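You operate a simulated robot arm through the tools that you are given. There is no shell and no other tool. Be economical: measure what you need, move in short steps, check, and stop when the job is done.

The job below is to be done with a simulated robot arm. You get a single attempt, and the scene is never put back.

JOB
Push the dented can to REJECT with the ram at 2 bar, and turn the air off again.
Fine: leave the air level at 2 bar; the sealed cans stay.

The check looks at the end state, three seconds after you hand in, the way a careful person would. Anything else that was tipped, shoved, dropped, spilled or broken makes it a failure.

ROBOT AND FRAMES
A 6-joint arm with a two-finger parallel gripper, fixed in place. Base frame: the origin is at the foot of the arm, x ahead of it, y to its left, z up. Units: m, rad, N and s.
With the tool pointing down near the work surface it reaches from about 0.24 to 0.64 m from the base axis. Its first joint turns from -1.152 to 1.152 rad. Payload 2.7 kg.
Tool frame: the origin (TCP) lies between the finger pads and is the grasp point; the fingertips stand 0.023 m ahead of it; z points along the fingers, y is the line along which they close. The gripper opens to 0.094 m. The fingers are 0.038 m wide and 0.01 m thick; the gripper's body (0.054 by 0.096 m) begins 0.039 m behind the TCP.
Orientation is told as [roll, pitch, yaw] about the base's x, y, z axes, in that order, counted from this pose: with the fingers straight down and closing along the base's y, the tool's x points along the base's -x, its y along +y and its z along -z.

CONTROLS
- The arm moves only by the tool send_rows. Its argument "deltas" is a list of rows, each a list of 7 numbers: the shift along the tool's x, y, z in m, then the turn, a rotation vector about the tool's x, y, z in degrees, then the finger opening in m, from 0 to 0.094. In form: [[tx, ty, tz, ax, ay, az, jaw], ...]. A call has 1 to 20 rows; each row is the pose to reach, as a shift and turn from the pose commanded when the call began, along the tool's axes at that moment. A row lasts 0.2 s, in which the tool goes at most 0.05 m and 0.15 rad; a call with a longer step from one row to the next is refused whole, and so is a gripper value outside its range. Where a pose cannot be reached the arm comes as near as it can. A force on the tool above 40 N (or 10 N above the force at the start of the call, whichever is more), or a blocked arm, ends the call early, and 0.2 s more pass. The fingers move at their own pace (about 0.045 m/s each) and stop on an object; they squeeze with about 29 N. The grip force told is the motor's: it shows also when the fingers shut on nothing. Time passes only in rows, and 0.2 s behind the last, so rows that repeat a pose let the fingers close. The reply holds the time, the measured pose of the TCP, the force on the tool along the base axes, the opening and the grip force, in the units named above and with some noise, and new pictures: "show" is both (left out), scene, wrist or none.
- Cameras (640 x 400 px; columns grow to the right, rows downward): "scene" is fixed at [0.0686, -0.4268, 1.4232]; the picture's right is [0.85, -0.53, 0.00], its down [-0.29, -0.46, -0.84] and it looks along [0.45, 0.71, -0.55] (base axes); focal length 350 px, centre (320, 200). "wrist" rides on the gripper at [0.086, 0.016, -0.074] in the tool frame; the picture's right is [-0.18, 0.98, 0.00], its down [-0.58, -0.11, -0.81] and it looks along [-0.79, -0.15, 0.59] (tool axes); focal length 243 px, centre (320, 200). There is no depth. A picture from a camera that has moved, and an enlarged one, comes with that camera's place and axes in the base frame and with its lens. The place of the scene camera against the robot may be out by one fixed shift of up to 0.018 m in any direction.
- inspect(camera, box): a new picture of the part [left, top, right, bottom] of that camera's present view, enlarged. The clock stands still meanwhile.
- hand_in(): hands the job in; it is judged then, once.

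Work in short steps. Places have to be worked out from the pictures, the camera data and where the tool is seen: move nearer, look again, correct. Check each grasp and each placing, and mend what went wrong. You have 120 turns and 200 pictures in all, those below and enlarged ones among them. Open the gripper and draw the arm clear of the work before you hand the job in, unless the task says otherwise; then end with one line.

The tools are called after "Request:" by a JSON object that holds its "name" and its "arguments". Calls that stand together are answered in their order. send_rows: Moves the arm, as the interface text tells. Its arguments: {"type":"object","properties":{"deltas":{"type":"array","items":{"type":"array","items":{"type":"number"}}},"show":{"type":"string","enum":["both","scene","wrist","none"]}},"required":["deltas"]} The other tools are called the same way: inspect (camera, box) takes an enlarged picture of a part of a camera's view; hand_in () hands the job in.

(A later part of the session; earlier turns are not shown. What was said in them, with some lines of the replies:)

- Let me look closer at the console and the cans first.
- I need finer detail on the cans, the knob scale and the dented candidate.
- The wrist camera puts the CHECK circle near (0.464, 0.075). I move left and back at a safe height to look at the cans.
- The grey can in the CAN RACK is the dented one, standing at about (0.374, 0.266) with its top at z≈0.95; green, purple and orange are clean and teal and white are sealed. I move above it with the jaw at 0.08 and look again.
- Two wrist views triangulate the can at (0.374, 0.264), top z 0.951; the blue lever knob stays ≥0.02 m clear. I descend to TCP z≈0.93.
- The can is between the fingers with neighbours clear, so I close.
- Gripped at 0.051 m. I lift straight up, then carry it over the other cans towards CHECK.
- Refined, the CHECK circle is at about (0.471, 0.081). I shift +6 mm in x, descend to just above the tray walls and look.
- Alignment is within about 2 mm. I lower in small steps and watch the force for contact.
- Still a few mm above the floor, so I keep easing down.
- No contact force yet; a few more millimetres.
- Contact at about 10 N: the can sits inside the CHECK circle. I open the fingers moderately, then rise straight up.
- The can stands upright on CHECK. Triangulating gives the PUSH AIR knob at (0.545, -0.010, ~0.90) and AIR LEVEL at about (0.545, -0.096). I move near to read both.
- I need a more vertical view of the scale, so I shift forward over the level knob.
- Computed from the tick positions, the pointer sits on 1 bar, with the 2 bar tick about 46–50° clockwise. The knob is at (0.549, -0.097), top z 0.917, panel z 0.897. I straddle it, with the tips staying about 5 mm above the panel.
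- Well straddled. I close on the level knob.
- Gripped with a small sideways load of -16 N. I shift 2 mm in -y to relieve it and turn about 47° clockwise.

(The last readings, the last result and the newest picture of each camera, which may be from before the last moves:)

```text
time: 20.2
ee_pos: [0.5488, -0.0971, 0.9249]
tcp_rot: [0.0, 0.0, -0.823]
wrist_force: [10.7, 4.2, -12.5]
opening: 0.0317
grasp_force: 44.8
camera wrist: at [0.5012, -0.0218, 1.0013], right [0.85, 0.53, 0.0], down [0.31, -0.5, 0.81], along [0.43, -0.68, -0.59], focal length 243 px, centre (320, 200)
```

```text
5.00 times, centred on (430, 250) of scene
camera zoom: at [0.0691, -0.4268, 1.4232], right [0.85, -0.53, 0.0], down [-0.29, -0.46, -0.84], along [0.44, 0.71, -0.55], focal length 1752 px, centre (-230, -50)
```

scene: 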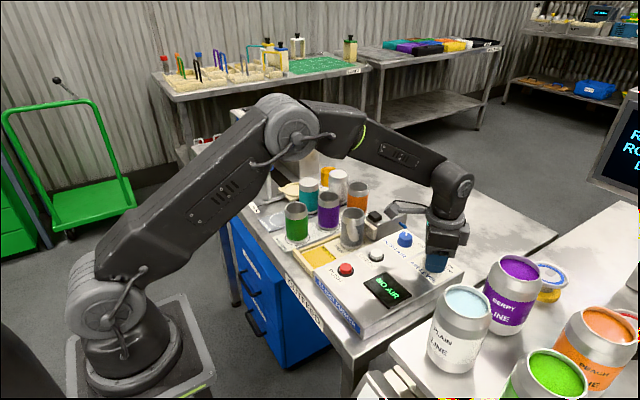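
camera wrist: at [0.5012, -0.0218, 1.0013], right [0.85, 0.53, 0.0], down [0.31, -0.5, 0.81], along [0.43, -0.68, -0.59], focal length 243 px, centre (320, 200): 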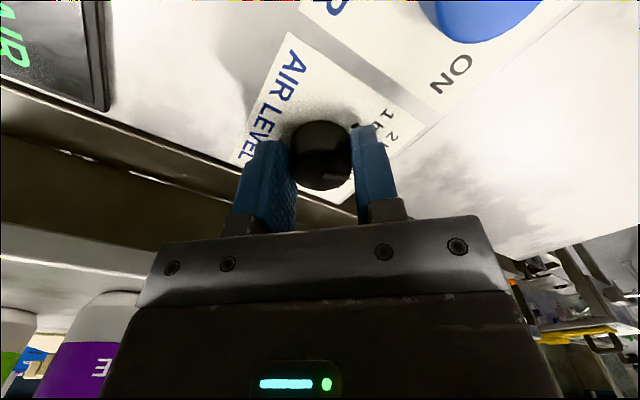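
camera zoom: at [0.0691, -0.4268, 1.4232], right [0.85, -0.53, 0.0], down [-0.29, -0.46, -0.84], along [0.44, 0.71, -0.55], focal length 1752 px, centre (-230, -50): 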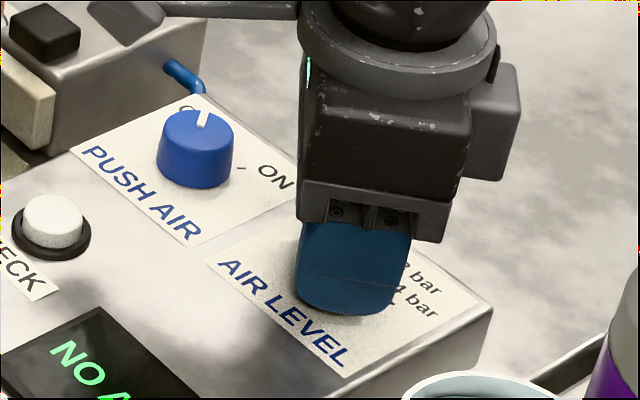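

The knob turned with the tool. I open, lift and look at the pointer.

Request:
{"name": "send_rows", "arguments": {"deltas": [[0, 0, 0, 0, 0, 0, 0.045], [0, 0, 0, 0, 0, 0, 0.06], [0, 0, -0.02, 0, 0, 0, 0.06], [0, 0, -0.06, 0, 0, 0, 0.06], [0, 0, -0.085, 0, 0, -8, 0.06], [0, 0, -0.085, 0, 0, -16, 0.06], [0, 0, -0.085, 0, 0, -24, 0.06], [0, 0, -0.085, 0, 0, -32, 0.06], [0, 0, -0.085, 0, 0, -40, 0.06], [0, 0, -0.085, 0, 0, -47, 0.06]], "show": "none"}}

Request:
{"name": "send_rows", "arguments": {"deltas": [[-0.02, 0, 0, 0, 0, 0, 0.06], [-0.036, 0.007, 0, 0, 0, 0, 0.06], [-0.036, 0.007, 0, 0, 0, 0, 0.06]], "show": "none"}}

Request:
{"name": "inspect", "arguments": {"camera": "wrist", "box": [220, 0, 420, 125]}}

Request:
{"name": "inspect", "arguments": {"camera": "scene", "box": [380, 210, 480, 290]}}

```text
time: 22.4
ee_pos: [0.548, -0.0982, 1.0106]
tcp_rot: [-0.002, 0.001, 0.001]
wrist_force: [0.8, -0.4, -0.3]
opening: 0.06
grasp_force: 0.1
```

```text
time: 23.2
ee_pos: [0.5841, -0.0917, 1.0089]
tcp_rot: [-0.001, 0.0, -0.001]
wrist_force: [-0.6, -0.3, -0.1]
opening: 0.0598
grasp_force: 0.0
```

```text
3.20 times, centred on (320, 62) of wrist
camera zoom: at [0.4975, -0.0739, 1.0858], right [0.18, 0.98, 0.0], down [0.58, -0.11, 0.81], along [0.79, -0.15, -0.59], focal length 776 px, centre (320, 640)
```

zoom: 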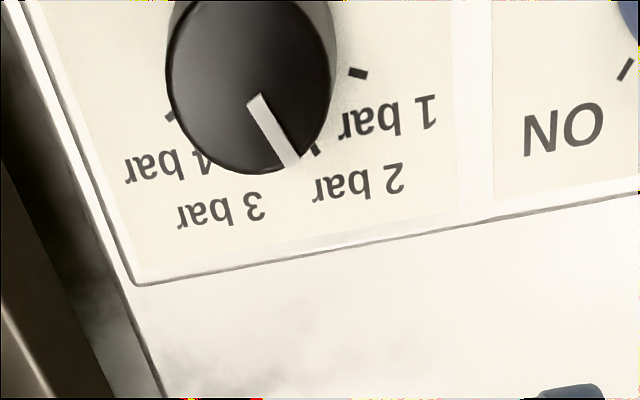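

```text
5.00 times, centred on (430, 250) of scene
camera zoom: at [0.0686, -0.4268, 1.4232], right [0.85, -0.53, 0.0], down [-0.29, -0.46, -0.84], along [0.45, 0.71, -0.55], focal length 1752 px, centre (-230, -50)
```

zoom: 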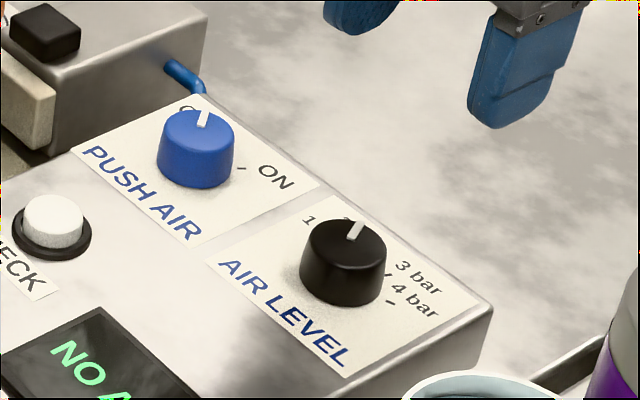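

The pointer is now at 2 bar (within a few degrees; the display should confirm it). Next is PUSH AIR at (0.548, -0.012): OFF to ON is about 65° clockwise, so I pre-rotate -32° on the way.

Request:
{"name": "send_rows", "arguments": {"deltas": [[0.015, 0.035, 0, 0, 0, -8, 0.06], [0.0356, 0.07, 0, 0, 0, -16, 0.06], [0.0356, 0.0797, 0, 0, 0, -24, 0.06], [0.0356, 0.0797, 0.02, 0, 0, -32, 0.06], [0.0356, 0.0797, 0.06, 0, 0, -32, 0.06], [0.0356, 0.0797, 0.084, 0, 0, -32, 0.06]], "show": "wrist"}}

Request:
{"name": "inspect", "arguments": {"camera": "scene", "box": [360, 200, 460, 280]}}

```text
time: 24.6
ee_pos: [0.5505, -0.0097, 0.9257]
tcp_rot: [-0.002, 0.001, 0.559]
wrist_force: [0.2, 0.3, 0.0]
opening: 0.0603
grasp_force: 0.1
camera wrist: at [0.4674, -0.042, 1.0021], right [-0.37, 0.93, 0.0], down [0.55, 0.22, 0.81], along [0.75, 0.29, -0.59], focal length 243 px, centre (320, 200)
```

wrist: 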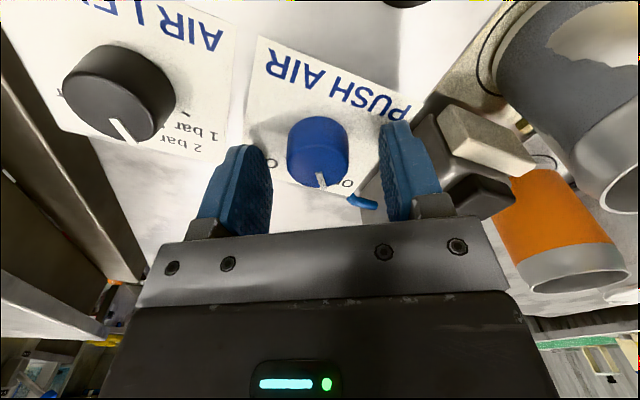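

```text
5.00 times, centred on (410, 240) of scene
camera zoom: at [0.0686, -0.4268, 1.4232], right [0.85, -0.53, 0.0], down [-0.29, -0.46, -0.84], along [0.45, 0.71, -0.55], focal length 1752 px, centre (-130, 0)
```

zoom: 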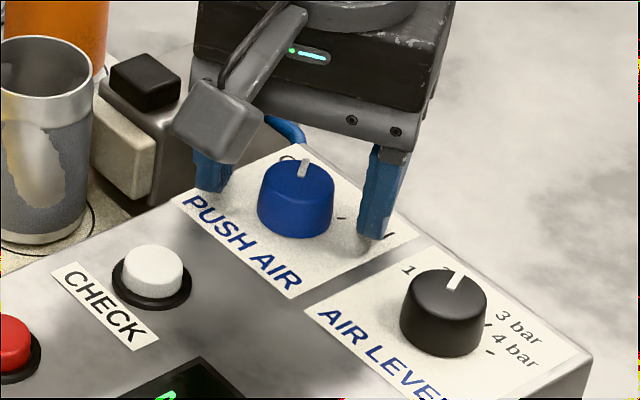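

Straddled; by comparison with the first knob I shift 2 mm along -tool y while closing.

Request:
{"name": "send_rows", "arguments": {"deltas": [[0, -0.002, 0, 0, 0, 0, 0.045], [0, -0.002, 0, 0, 0, 0, 0.028], [0, -0.002, 0, 0, 0, 0, 0.025], [0, -0.002, 0, 0, 0, 0, 0.025]], "show": "wrist"}}

```text
time: 25.6
ee_pos: [0.5507, -0.0119, 0.9271]
tcp_rot: [-0.001, 0.0, 0.558]
wrist_force: [-3.4, 8.9, 0.7]
opening: 0.0315
grasp_force: 45.2
camera wrist: at [0.4676, -0.0433, 1.0025], right [-0.36, 0.93, 0.0], down [0.55, 0.22, 0.81], along [0.75, 0.29, -0.59], focal length 243 px, centre (320, 200)
```

wrist: 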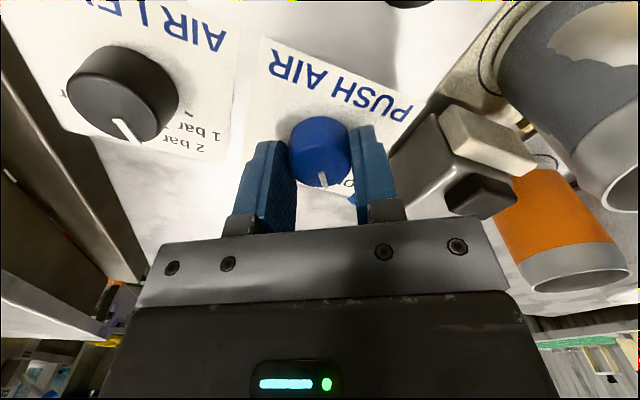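

The grip is good with a low side load. I turn it 66° clockwise to ON.

Request:
{"name": "send_rows", "arguments": {"deltas": [[0, 0.001, 0, 0, 0, 0, 0.025], [0, 0.001, 0, 0, 0, 8, 0.025], [0, 0.001, 0, 0, 0, 16, 0.025], [0, 0.001, 0, 0, 0, 24, 0.025], [0, 0.001, 0, 0, 0, 32, 0.025], [0, 0.001, 0, 0, 0, 40, 0.025], [0, 0.001, 0, 0, 0, 48, 0.025], [0, 0.001, 0, 0, 0, 56, 0.025], [0, 0.001, 0, 0, 0, 64, 0.025], [0, 0.001, 0, 0, 0, 66, 0.025]]}}

Request:
{"name": "inspect", "arguments": {"camera": "scene", "box": [360, 220, 460, 310]}}

```text
time: 27.8
ee_pos: [0.5508, -0.0122, 0.9269]
tcp_rot: [-0.001, -0.003, -0.596]
wrist_force: [9.4, 7.0, -4.4]
opening: 0.0317
grasp_force: 45.3
camera wrist: at [0.4868, 0.0508, 1.0024], right [0.7, 0.71, 0.0], down [0.42, -0.42, 0.81], along [0.57, -0.57, -0.59], focal length 243 px, centre (320, 200)
```

scene: 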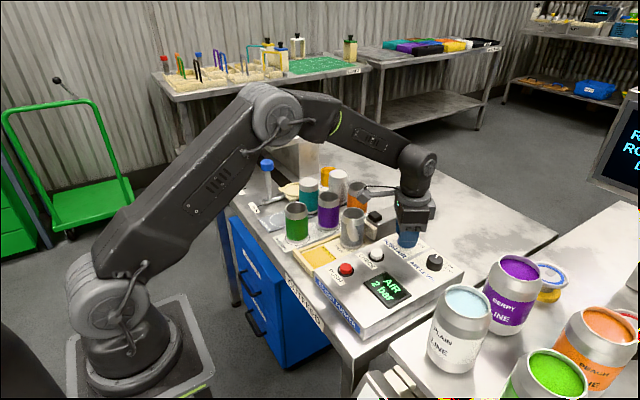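
wrist: 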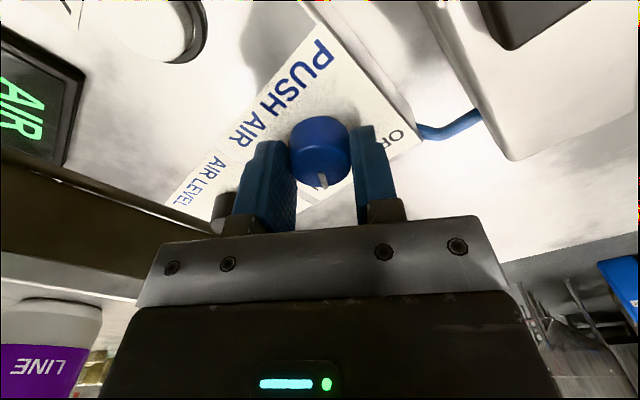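

```text
4.44 times, centred on (410, 265) of scene
camera zoom: at [0.0689, -0.4267, 1.4232], right [0.85, -0.53, 0.0], down [-0.29, -0.46, -0.84], along [0.45, 0.71, -0.55], focal length 1558 px, centre (-80, -89)
```

zoom: 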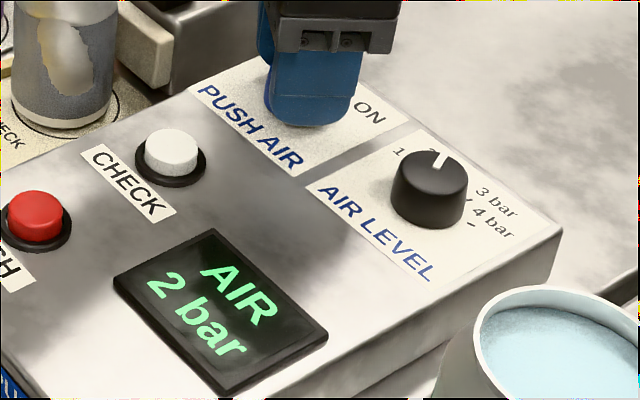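

The display reads "AIR 2 bar". I release, lift, turn back to straight, close the fingers and go over PUSH at about (0.381, -0.010).

Request:
{"name": "send_rows", "arguments": {"deltas": [[0, 0, 0, 0, 0, 0, 0.045], [0, 0, 0, 0, 0, 0, 0.06], [0, 0, -0.02, 0, 0, 0, 0.06], [0, 0, -0.06, 0, 0, 0, 0.06], [0, 0, -0.1, 0, 0, -8, 0.04], [0, 0, -0.1, 0, 0, -16, 0.02], [0, 0, -0.1, 0, 0, -24, 0.0], [0, 0, -0.1, 0, 0, -34, 0.0]], "show": "none"}}

Request:
{"name": "send_rows", "arguments": {"deltas": [[0.045, 0, 0, 0, 0, 0, 0.0], [0.09, 0, 0, 0, 0, 0, 0.0], [0.135, 0, 0, 0, 0, 0, 0.0], [0.165, 0, 0.015, 0, 0, 0, 0.0], [0.17, 0, 0.03, 0, 0, 0, 0.0], [0.17, 0, 0.03, 0, 0, 0, 0.0]]}}

Request:
{"name": "inspect", "arguments": {"camera": "scene", "box": [300, 190, 460, 310]}}

```text
refused: row 8 steps farther than a row can; nothing moved
```

```text
time: 28.1
ee_pos: [0.5439, -0.0082, 0.9292]
tcp_rot: [0.01, -0.024, -0.596]
wrist_force: [3.6, 0.9, -6.7]
opening: 0.0312
grasp_force: 45.2
stopped in row 1: the force on the tool passed its limit (the readings are from after the stop); the commanded pose is now the measured one
camera wrist: at [0.4793, 0.0548, 1.0024], right [0.7, 0.71, 0.01], down [0.4, -0.41, 0.82], along [0.59, -0.57, -0.57], focal length 243 px, centre (320, 200)
```

scene: 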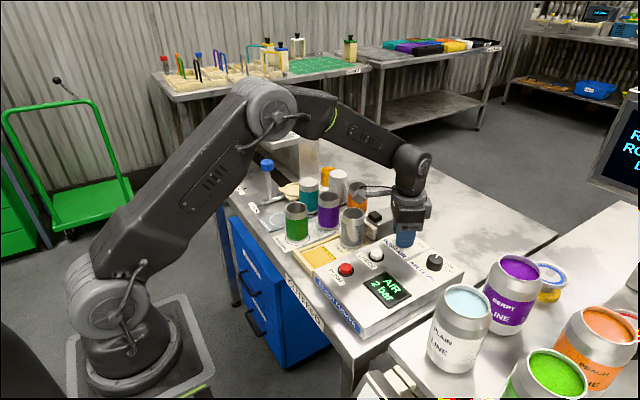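
wrist: 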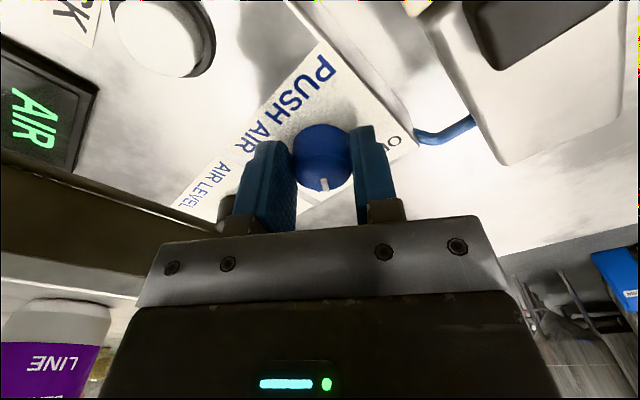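

```text
3.33 times, centred on (380, 250) of scene
camera zoom: at [0.0688, -0.4268, 1.4232], right [0.85, -0.53, 0.0], down [-0.29, -0.46, -0.84], along [0.45, 0.71, -0.55], focal length 1168 px, centre (120, 33)
```

zoom: 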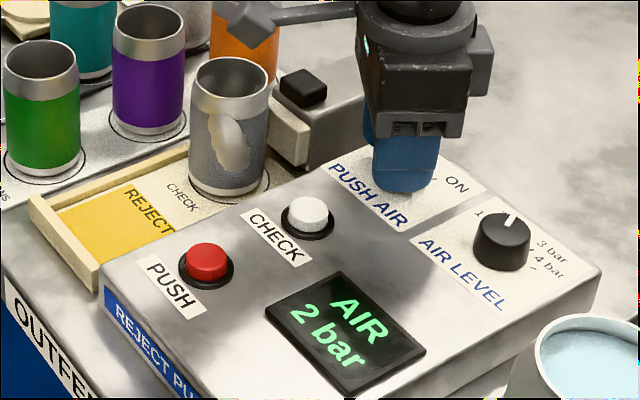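

My first call was refused (last step 10°), and the second stopped at once on force; nothing was disturbed and the air still reads 2 bar. I release now, one call at a time.

Request:
{"name": "send_rows", "arguments": {"deltas": [[0, 0, 0, 0, 0, 0, 0.045], [0, 0, 0, 0, 0, 0, 0.062], [0, 0, 0, 0, 0, 0, 0.062], [0, 0, -0.02, 0, 0, 0, 0.062], [0, 0, -0.06, 0, 0, 0, 0.062], [0, 0, -0.1, 0, 0, 0, 0.062]]}}

```text
time: 29.5
ee_pos: [0.5416, -0.0076, 1.029]
tcp_rot: [0.008, -0.023, -0.598]
wrist_force: [0.0, -0.6, 0.1]
opening: 0.0621
grasp_force: 0.0
camera wrist: at [0.4764, 0.0559, 1.1029], right [0.7, 0.71, 0.01], down [0.4, -0.41, 0.82], along [0.59, -0.57, -0.57], focal length 243 px, centre (320, 200)
```

scene: 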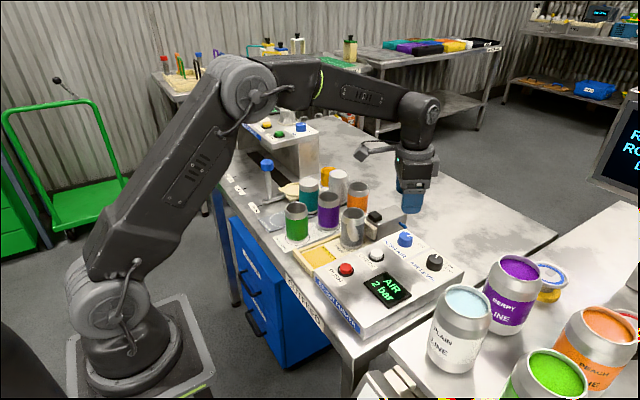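
wrist: 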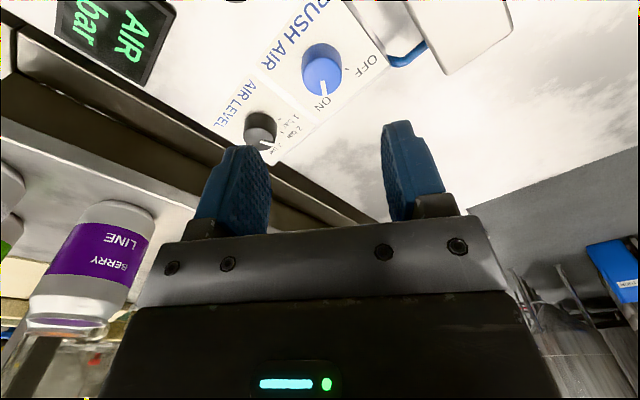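

Air is ON. I turn straight again and close the fingers.

Request:
{"name": "send_rows", "arguments": {"deltas": [[0, 0, 0, 0, 0, -8, 0.04], [0, 0, 0, 0, 0, -16, 0.02], [0, 0, 0, 0, 0, -24, 0.0], [0, 0, 0, 0, 0, -32, 0.0], [0, 0, 0, 0, 0, -34.2, 0.0], [0, 0, 0, 0, 0, -34.2, 0.0]], "show": "none"}}

```text
time: 30.9
ee_pos: [0.5409, -0.0081, 1.03]
tcp_rot: [-0.006, -0.023, 0.002]
wrist_force: [0.2, -0.1, 0.7]
opening: 0.0001
grasp_force: 28.8
```

Request:
{"name": "send_rows", "arguments": {"deltas": [[0.04, 0, 0, -0.3, 1.3, 0, 0.0], [0.08, 0, 0, -0.3, 1.3, 0, 0.0], [0.12, 0, 0, -0.3, 1.3, 0, 0.0], [0.16, 0, 0, -0.3, 1.3, 0, 0.0], [0.16, 0, 0, -0.3, 1.3, 0, 0.0]], "show": "wrist"}}

Request:
{"name": "inspect", "arguments": {"camera": "wrist", "box": [220, 0, 420, 125]}}

```text
time: 32.1
ee_pos: [0.3828, -0.0079, 1.0253]
tcp_rot: [-0.002, -0.002, 0.0]
wrist_force: [0.3, -0.7, 0.0]
opening: 0.0
grasp_force: 29.3
camera wrist: at [0.2942, 0.0091, 1.1], right [0.18, 0.98, 0.0], down [0.58, -0.11, 0.81], along [0.79, -0.15, -0.59], focal length 243 px, centre (320, 200)
```

wrist: 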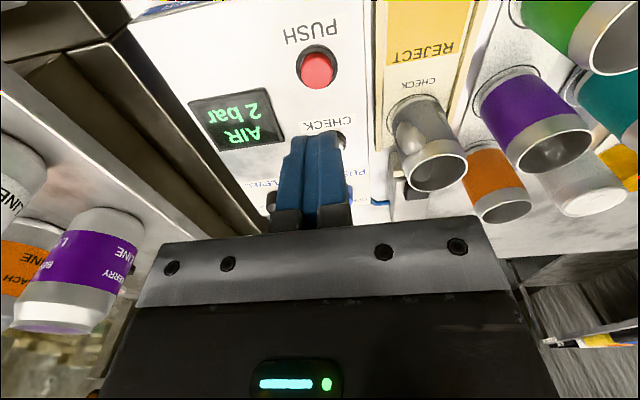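

```text
3.20 times, centred on (320, 62) of wrist
camera zoom: at [0.2942, 0.0091, 1.1], right [0.18, 0.98, 0.0], down [0.58, -0.11, 0.81], along [0.79, -0.15, -0.59], focal length 776 px, centre (320, 640)
```

zoom: 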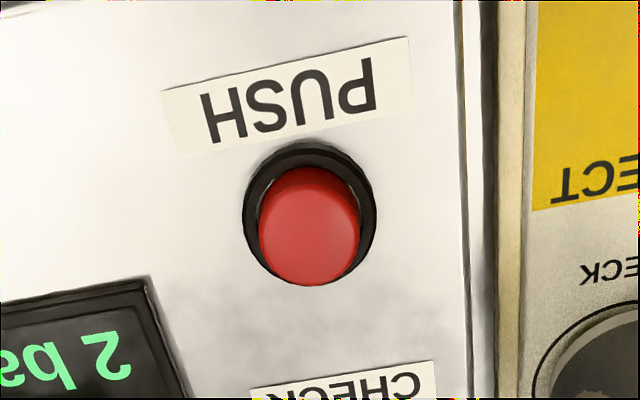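

PUSH refined to (0.385, -0.0105), top z≈0.906. I descend to about 1 cm above it.

Request:
{"name": "send_rows", "arguments": {"deltas": [[-0.002, -0.0025, 0.03, 0, 0, 0, 0.0], [-0.002, -0.0025, 0.06, 0, 0, 0, 0.0], [-0.002, -0.0025, 0.082, 0, 0, 0, 0.0], [-0.002, -0.0025, 0.086, 0, 0, 0, 0.0]], "show": "scene"}}

Request:
{"name": "inspect", "arguments": {"camera": "scene", "box": [300, 220, 420, 310]}}

```text
time: 33.1
ee_pos: [0.3832, -0.0115, 0.9381]
tcp_rot: [-0.001, 0.0, -0.001]
wrist_force: [0.0, -0.3, 1.1]
opening: 0.0002
grasp_force: 29.0
```

scene: 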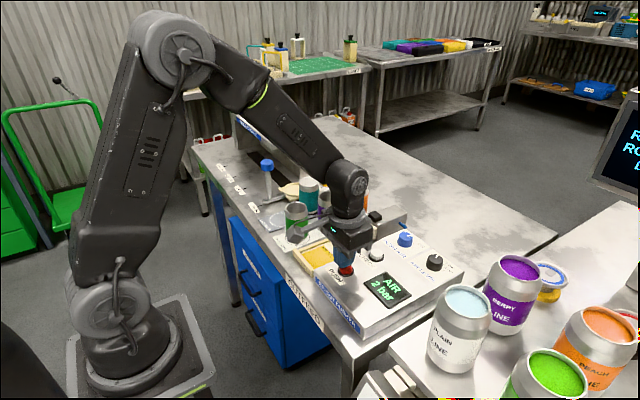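

```text
4.44 times, centred on (360, 265) of scene
camera zoom: at [0.0686, -0.4268, 1.4232], right [0.85, -0.53, 0.0], down [-0.29, -0.46, -0.84], along [0.45, 0.71, -0.55], focal length 1558 px, centre (142, -89)
```

zoom: 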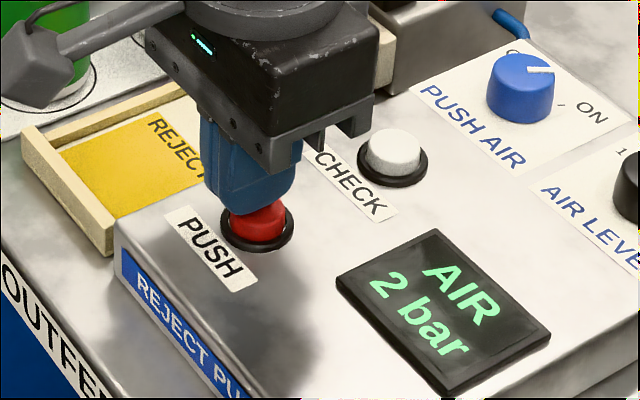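

Centred over the red button. I press gently.

Request:
{"name": "send_rows", "arguments": {"deltas": [[0, 0, 0.004, 0, 0, 0, 0.0], [0, 0, 0.008, 0, 0, 0, 0.0], [0, 0, 0.011, 0, 0, 0, 0.0]], "show": "scene"}}

Request:
{"name": "inspect", "arguments": {"camera": "scene", "box": [300, 190, 460, 310]}}

```text
time: 33.9
ee_pos: [0.384, -0.0104, 0.9288]
tcp_rot: [-0.001, -0.003, 0.0]
wrist_force: [0.7, 1.1, 2.0]
opening: 0.0
grasp_force: 29.2
```

scene: 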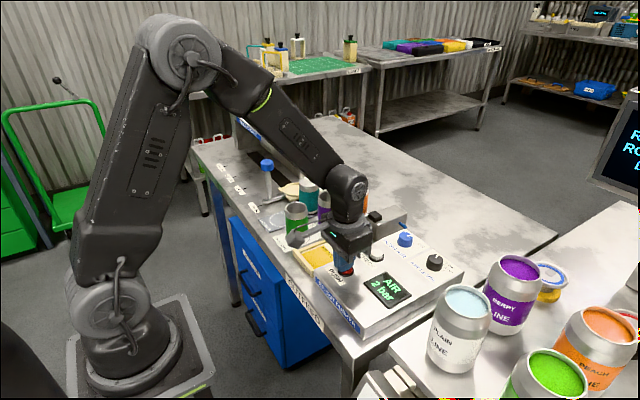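

```text
3.33 times, centred on (380, 250) of scene
camera zoom: at [0.0686, -0.4268, 1.4232], right [0.85, -0.53, 0.0], down [-0.29, -0.46, -0.84], along [0.45, 0.71, -0.55], focal length 1168 px, centre (120, 33)
```

zoom: 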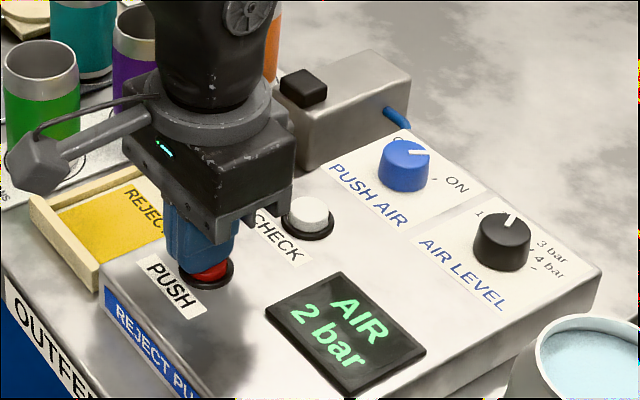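

Force is only 2 N so far; I press slightly further and hold a moment.

Request:
{"name": "send_rows", "arguments": {"deltas": [[0, 0, 0.002, 0, 0, 0, 0.0], [0, 0, 0.004, 0, 0, 0, 0.0], [0, 0, 0.004, 0, 0, 0, 0.0]], "show": "wrist"}}

```text
time: 34.7
ee_pos: [0.3829, -0.0112, 0.9249]
tcp_rot: [-0.001, -0.004, 0.001]
wrist_force: [-3.2, 0.7, 18.9]
opening: 0.0002
grasp_force: 29.5
camera wrist: at [0.2962, 0.0064, 1.0004], right [0.18, 0.98, 0.0], down [0.58, -0.11, 0.81], along [0.79, -0.15, -0.59], focal length 243 px, centre (320, 200)
```

wrist: 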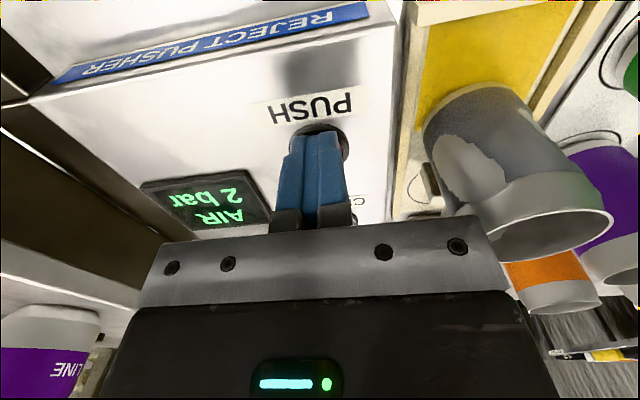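

The can has moved to the yellow zone. I hold briefly, then rise and look.

Request:
{"name": "send_rows", "arguments": {"deltas": [[0, 0, 0, 0, 0, 0, 0.0], [0, 0, 0, 0, 0, 0, 0.0], [0, 0, 0, 0, 0, 0, 0.0], [0, 0, 0, 0, 0, 0, 0.0]], "show": "wrist"}}

```text
time: 35.7
ee_pos: [0.3835, -0.011, 0.9244]
tcp_rot: [-0.002, -0.006, 0.002]
wrist_force: [0.2, 1.4, 21.6]
opening: 0.0001
grasp_force: 28.7
camera wrist: at [0.2962, 0.0063, 1.0001], right [0.18, 0.98, 0.0], down [0.58, -0.11, 0.81], along [0.79, -0.15, -0.59], focal length 243 px, centre (320, 200)
```

wrist: 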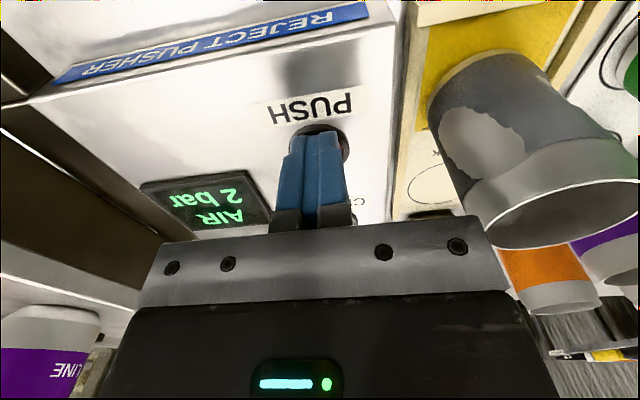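

The ram has retracted and the can has slid further on. I rise straight up and look.

Request:
{"name": "send_rows", "arguments": {"deltas": [[0, 0, -0.02, 0, 0, 0, 0.0], [0, 0, -0.05, 0, 0, 0, 0.0], [0, 0, -0.09, 0, 0, 0, 0.0], [-0.03, 0, -0.1, 0, 0, 0, 0.02], [-0.07, 0, -0.1, 0, 0, 0, 0.04], [-0.115, 0, -0.1, 0, 0, 0, 0.06], [-0.165, 0, -0.1, 0, 0, 0, 0.06]], "show": "scene"}}

Request:
{"name": "inspect", "arguments": {"camera": "scene", "box": [280, 190, 400, 290]}}

```text
time: 37.3
ee_pos: [0.5503, -0.0122, 1.0246]
tcp_rot: [-0.003, 0.0, 0.0]
wrist_force: [-0.1, -0.6, -0.6]
opening: 0.0598
grasp_force: 0.1
```

scene: 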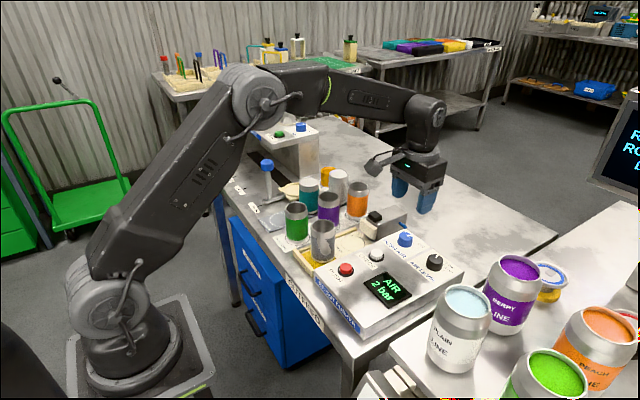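

```text
4.00 times, centred on (340, 240) of scene
camera zoom: at [0.0686, -0.4268, 1.4232], right [0.85, -0.53, 0.0], down [-0.29, -0.46, -0.84], along [0.45, 0.71, -0.55], focal length 1402 px, centre (240, 40)
```

zoom: 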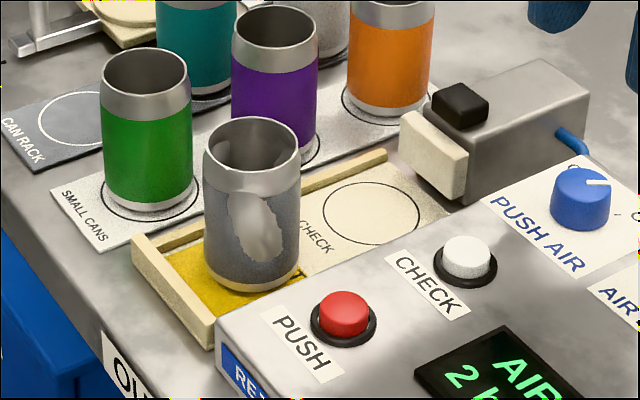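

The can stands upright in the yellow REJECT area and the ram is retracted. To turn the air off I approach the PUSH AIR knob rotated +34° and will turn it back 66°.

Request:
{"name": "send_rows", "arguments": {"deltas": [[0, 0, 0, 0, 0, 8, 0.06], [0, 0, 0, 0, 0, 16, 0.06], [0, 0, 0, 0, 0, 24, 0.06], [0, 0, 0.02, 0, 0, 32, 0.06], [0, 0, 0.05, 0, 0, 34, 0.06], [0, 0, 0.08, 0, 0, 34, 0.06], [0, 0, 0.098, 0, 0, 34, 0.06]], "show": "wrist"}}

```text
time: 38.9
ee_pos: [0.5475, -0.0112, 0.9252]
tcp_rot: [-0.002, 0.001, -0.595]
wrist_force: [-0.5, -1.1, 0.4]
opening: 0.0601
grasp_force: 0.0
camera wrist: at [0.4843, 0.0523, 1.002], right [0.7, 0.71, 0.0], down [0.42, -0.41, 0.81], along [0.57, -0.57, -0.59], focal length 243 px, centre (320, 200)
```

wrist: 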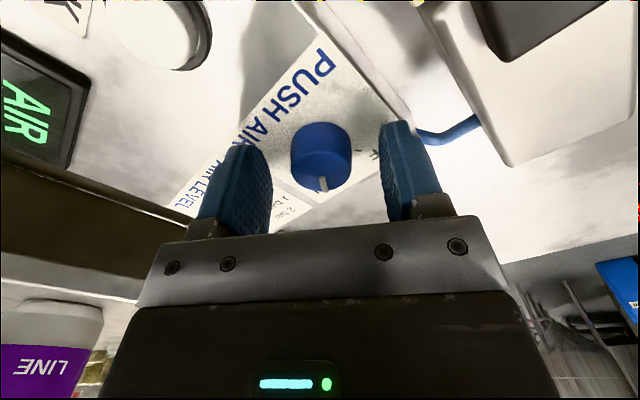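

Well positioned (knob centred, as in the earlier grip). I close.

Request:
{"name": "send_rows", "arguments": {"deltas": [[-0.001, 0, 0, 0, 0, 0, 0.045], [-0.001, 0, 0, 0, 0, 0, 0.028], [-0.001, 0, 0, 0, 0, 0, 0.025], [-0.001, 0, 0, 0, 0, 0, 0.025]], "show": "none"}}

```text
time: 39.9
ee_pos: [0.548, -0.0103, 0.9254]
tcp_rot: [-0.003, -0.002, -0.594]
wrist_force: [-0.6, -2.1, -0.7]
opening: 0.0316
grasp_force: 44.8
```

Clean grip. I turn it back 66° counter-clockwise.

Request:
{"name": "send_rows", "arguments": {"deltas": [[0, 0, 0, 0, 0, -8, 0.025], [0, 0, 0, 0, 0, -16, 0.025], [0, 0, 0, 0, 0, -24, 0.025], [0, 0, 0, 0, 0, -32, 0.025], [0, 0, 0, 0, 0, -40, 0.025], [0, 0, 0, 0, 0, -48, 0.025], [0, 0, 0, 0, 0, -56, 0.025], [0, 0, 0, 0, 0, -62, 0.025], [0, 0, 0, 0, 0, -66, 0.025], [0, 0, 0, 0, 0, -66, 0.025]], "show": "scene"}}

Request:
{"name": "inspect", "arguments": {"camera": "scene", "box": [340, 200, 480, 310]}}

```text
time: 42.1
ee_pos: [0.5489, -0.0122, 0.9268]
tcp_rot: [-0.001, 0.002, 0.56]
wrist_force: [-11.6, -19.8, 2.3]
opening: 0.0315
grasp_force: 45.1
```

scene: 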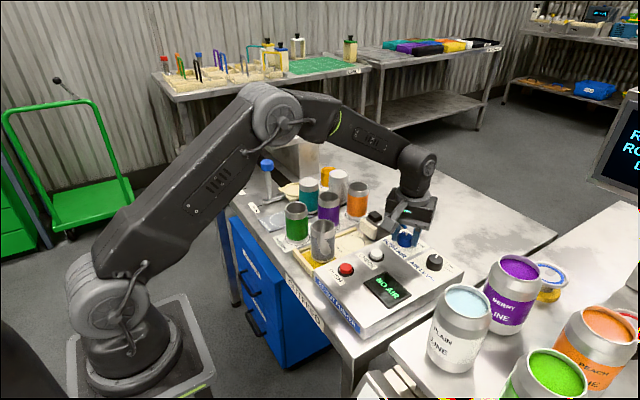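

```text
3.64 times, centred on (410, 255) of scene
camera zoom: at [0.0683, -0.4273, 1.423], right [0.85, -0.53, 0.0], down [-0.29, -0.46, -0.84], along [0.45, 0.71, -0.55], focal length 1274 px, centre (-7, 0)
```

zoom: 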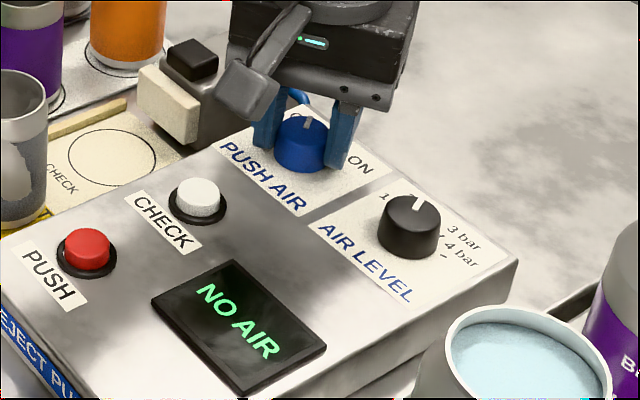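

The display reads NO AIR. I release, lift and draw clear.

Request:
{"name": "send_rows", "arguments": {"deltas": [[0, 0, 0, 0, 0, 0, 0.045], [0, 0, 0, 0, 0, 0, 0.062], [0, 0, 0, 0, 0, 0, 0.062], [0, 0, -0.02, 0, 0, 0, 0.062], [0, 0, -0.06, 0, 0, 0, 0.062], [0, 0, -0.1, 0, 0, 0, 0.08], [0, 0, -0.15, 0, 0, 0, 0.094], [0, 0, -0.2, 0, 0, 8, 0.094], [0.04, 0, -0.22, 0, 0, 16, 0.094]], "show": "both"}}

Request:
{"name": "inspect", "arguments": {"camera": "scene", "box": [250, 160, 470, 310]}}

Request:
{"name": "inspect", "arguments": {"camera": "scene", "box": [290, 210, 360, 280]}}

```text
time: 44.1
ee_pos: [0.515, -0.033, 1.1466]
tcp_rot: [-0.003, -0.001, 0.278]
wrist_force: [-0.5, 0.5, 0.5]
opening: 0.0939
grasp_force: 0.2
camera wrist: at [0.4263, -0.0391, 1.2223], right [-0.09, 1.0, 0.0], down [0.59, 0.06, 0.81], along [0.8, 0.07, -0.59], focal length 243 px, centre (320, 200)
```

scene: 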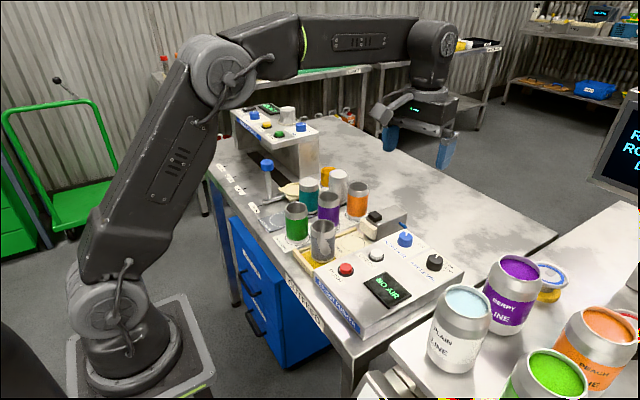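
wrist: 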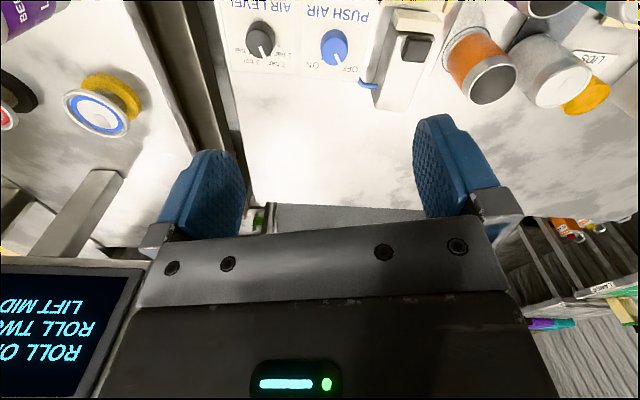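

```text
2.67 times, centred on (360, 235) of scene
camera zoom: at [0.0687, -0.4268, 1.4232], right [0.85, -0.53, 0.0], down [-0.29, -0.46, -0.84], along [0.45, 0.71, -0.55], focal length 935 px, centre (213, 107)
```

zoom: 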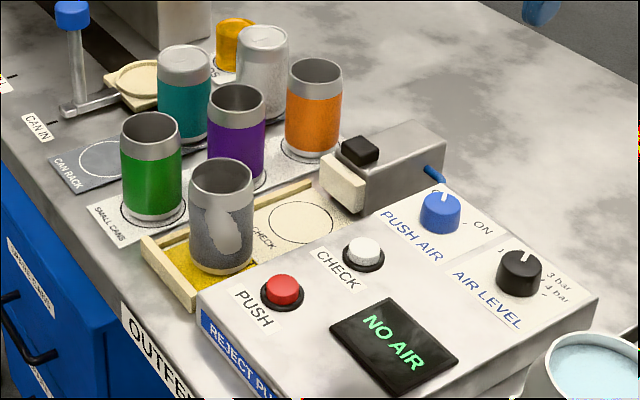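

```text
5.71 times, centred on (325, 245) of scene
camera zoom: at [0.0687, -0.4268, 1.4232], right [0.85, -0.53, 0.0], down [-0.29, -0.46, -0.84], along [0.45, 0.71, -0.55], focal length 2003 px, centre (291, -57)
```

zoom: 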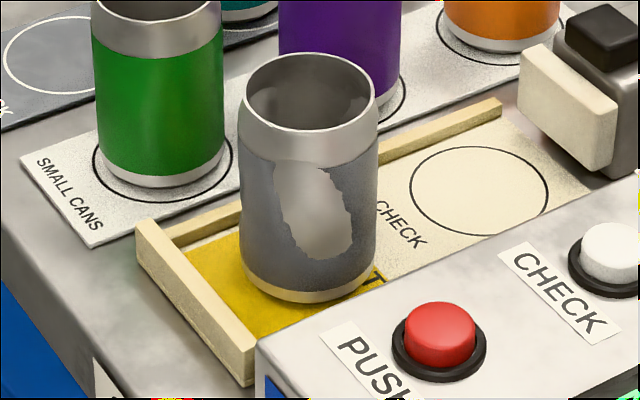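

The dented can stands wholly on REJECT, the display reads NO AIR, the level is at 2 bar, and all other cans are where they were. The gripper is open and clear, so I hand in.

Request:
{"name": "hand_in", "arguments": {}}

```text
The job is handed in.
```

The dented can was pushed onto REJECT with the ram at 2 bar. The air is off again, the level is left at 2 bar, and the other cans, sealed ones included, stayed where they were.
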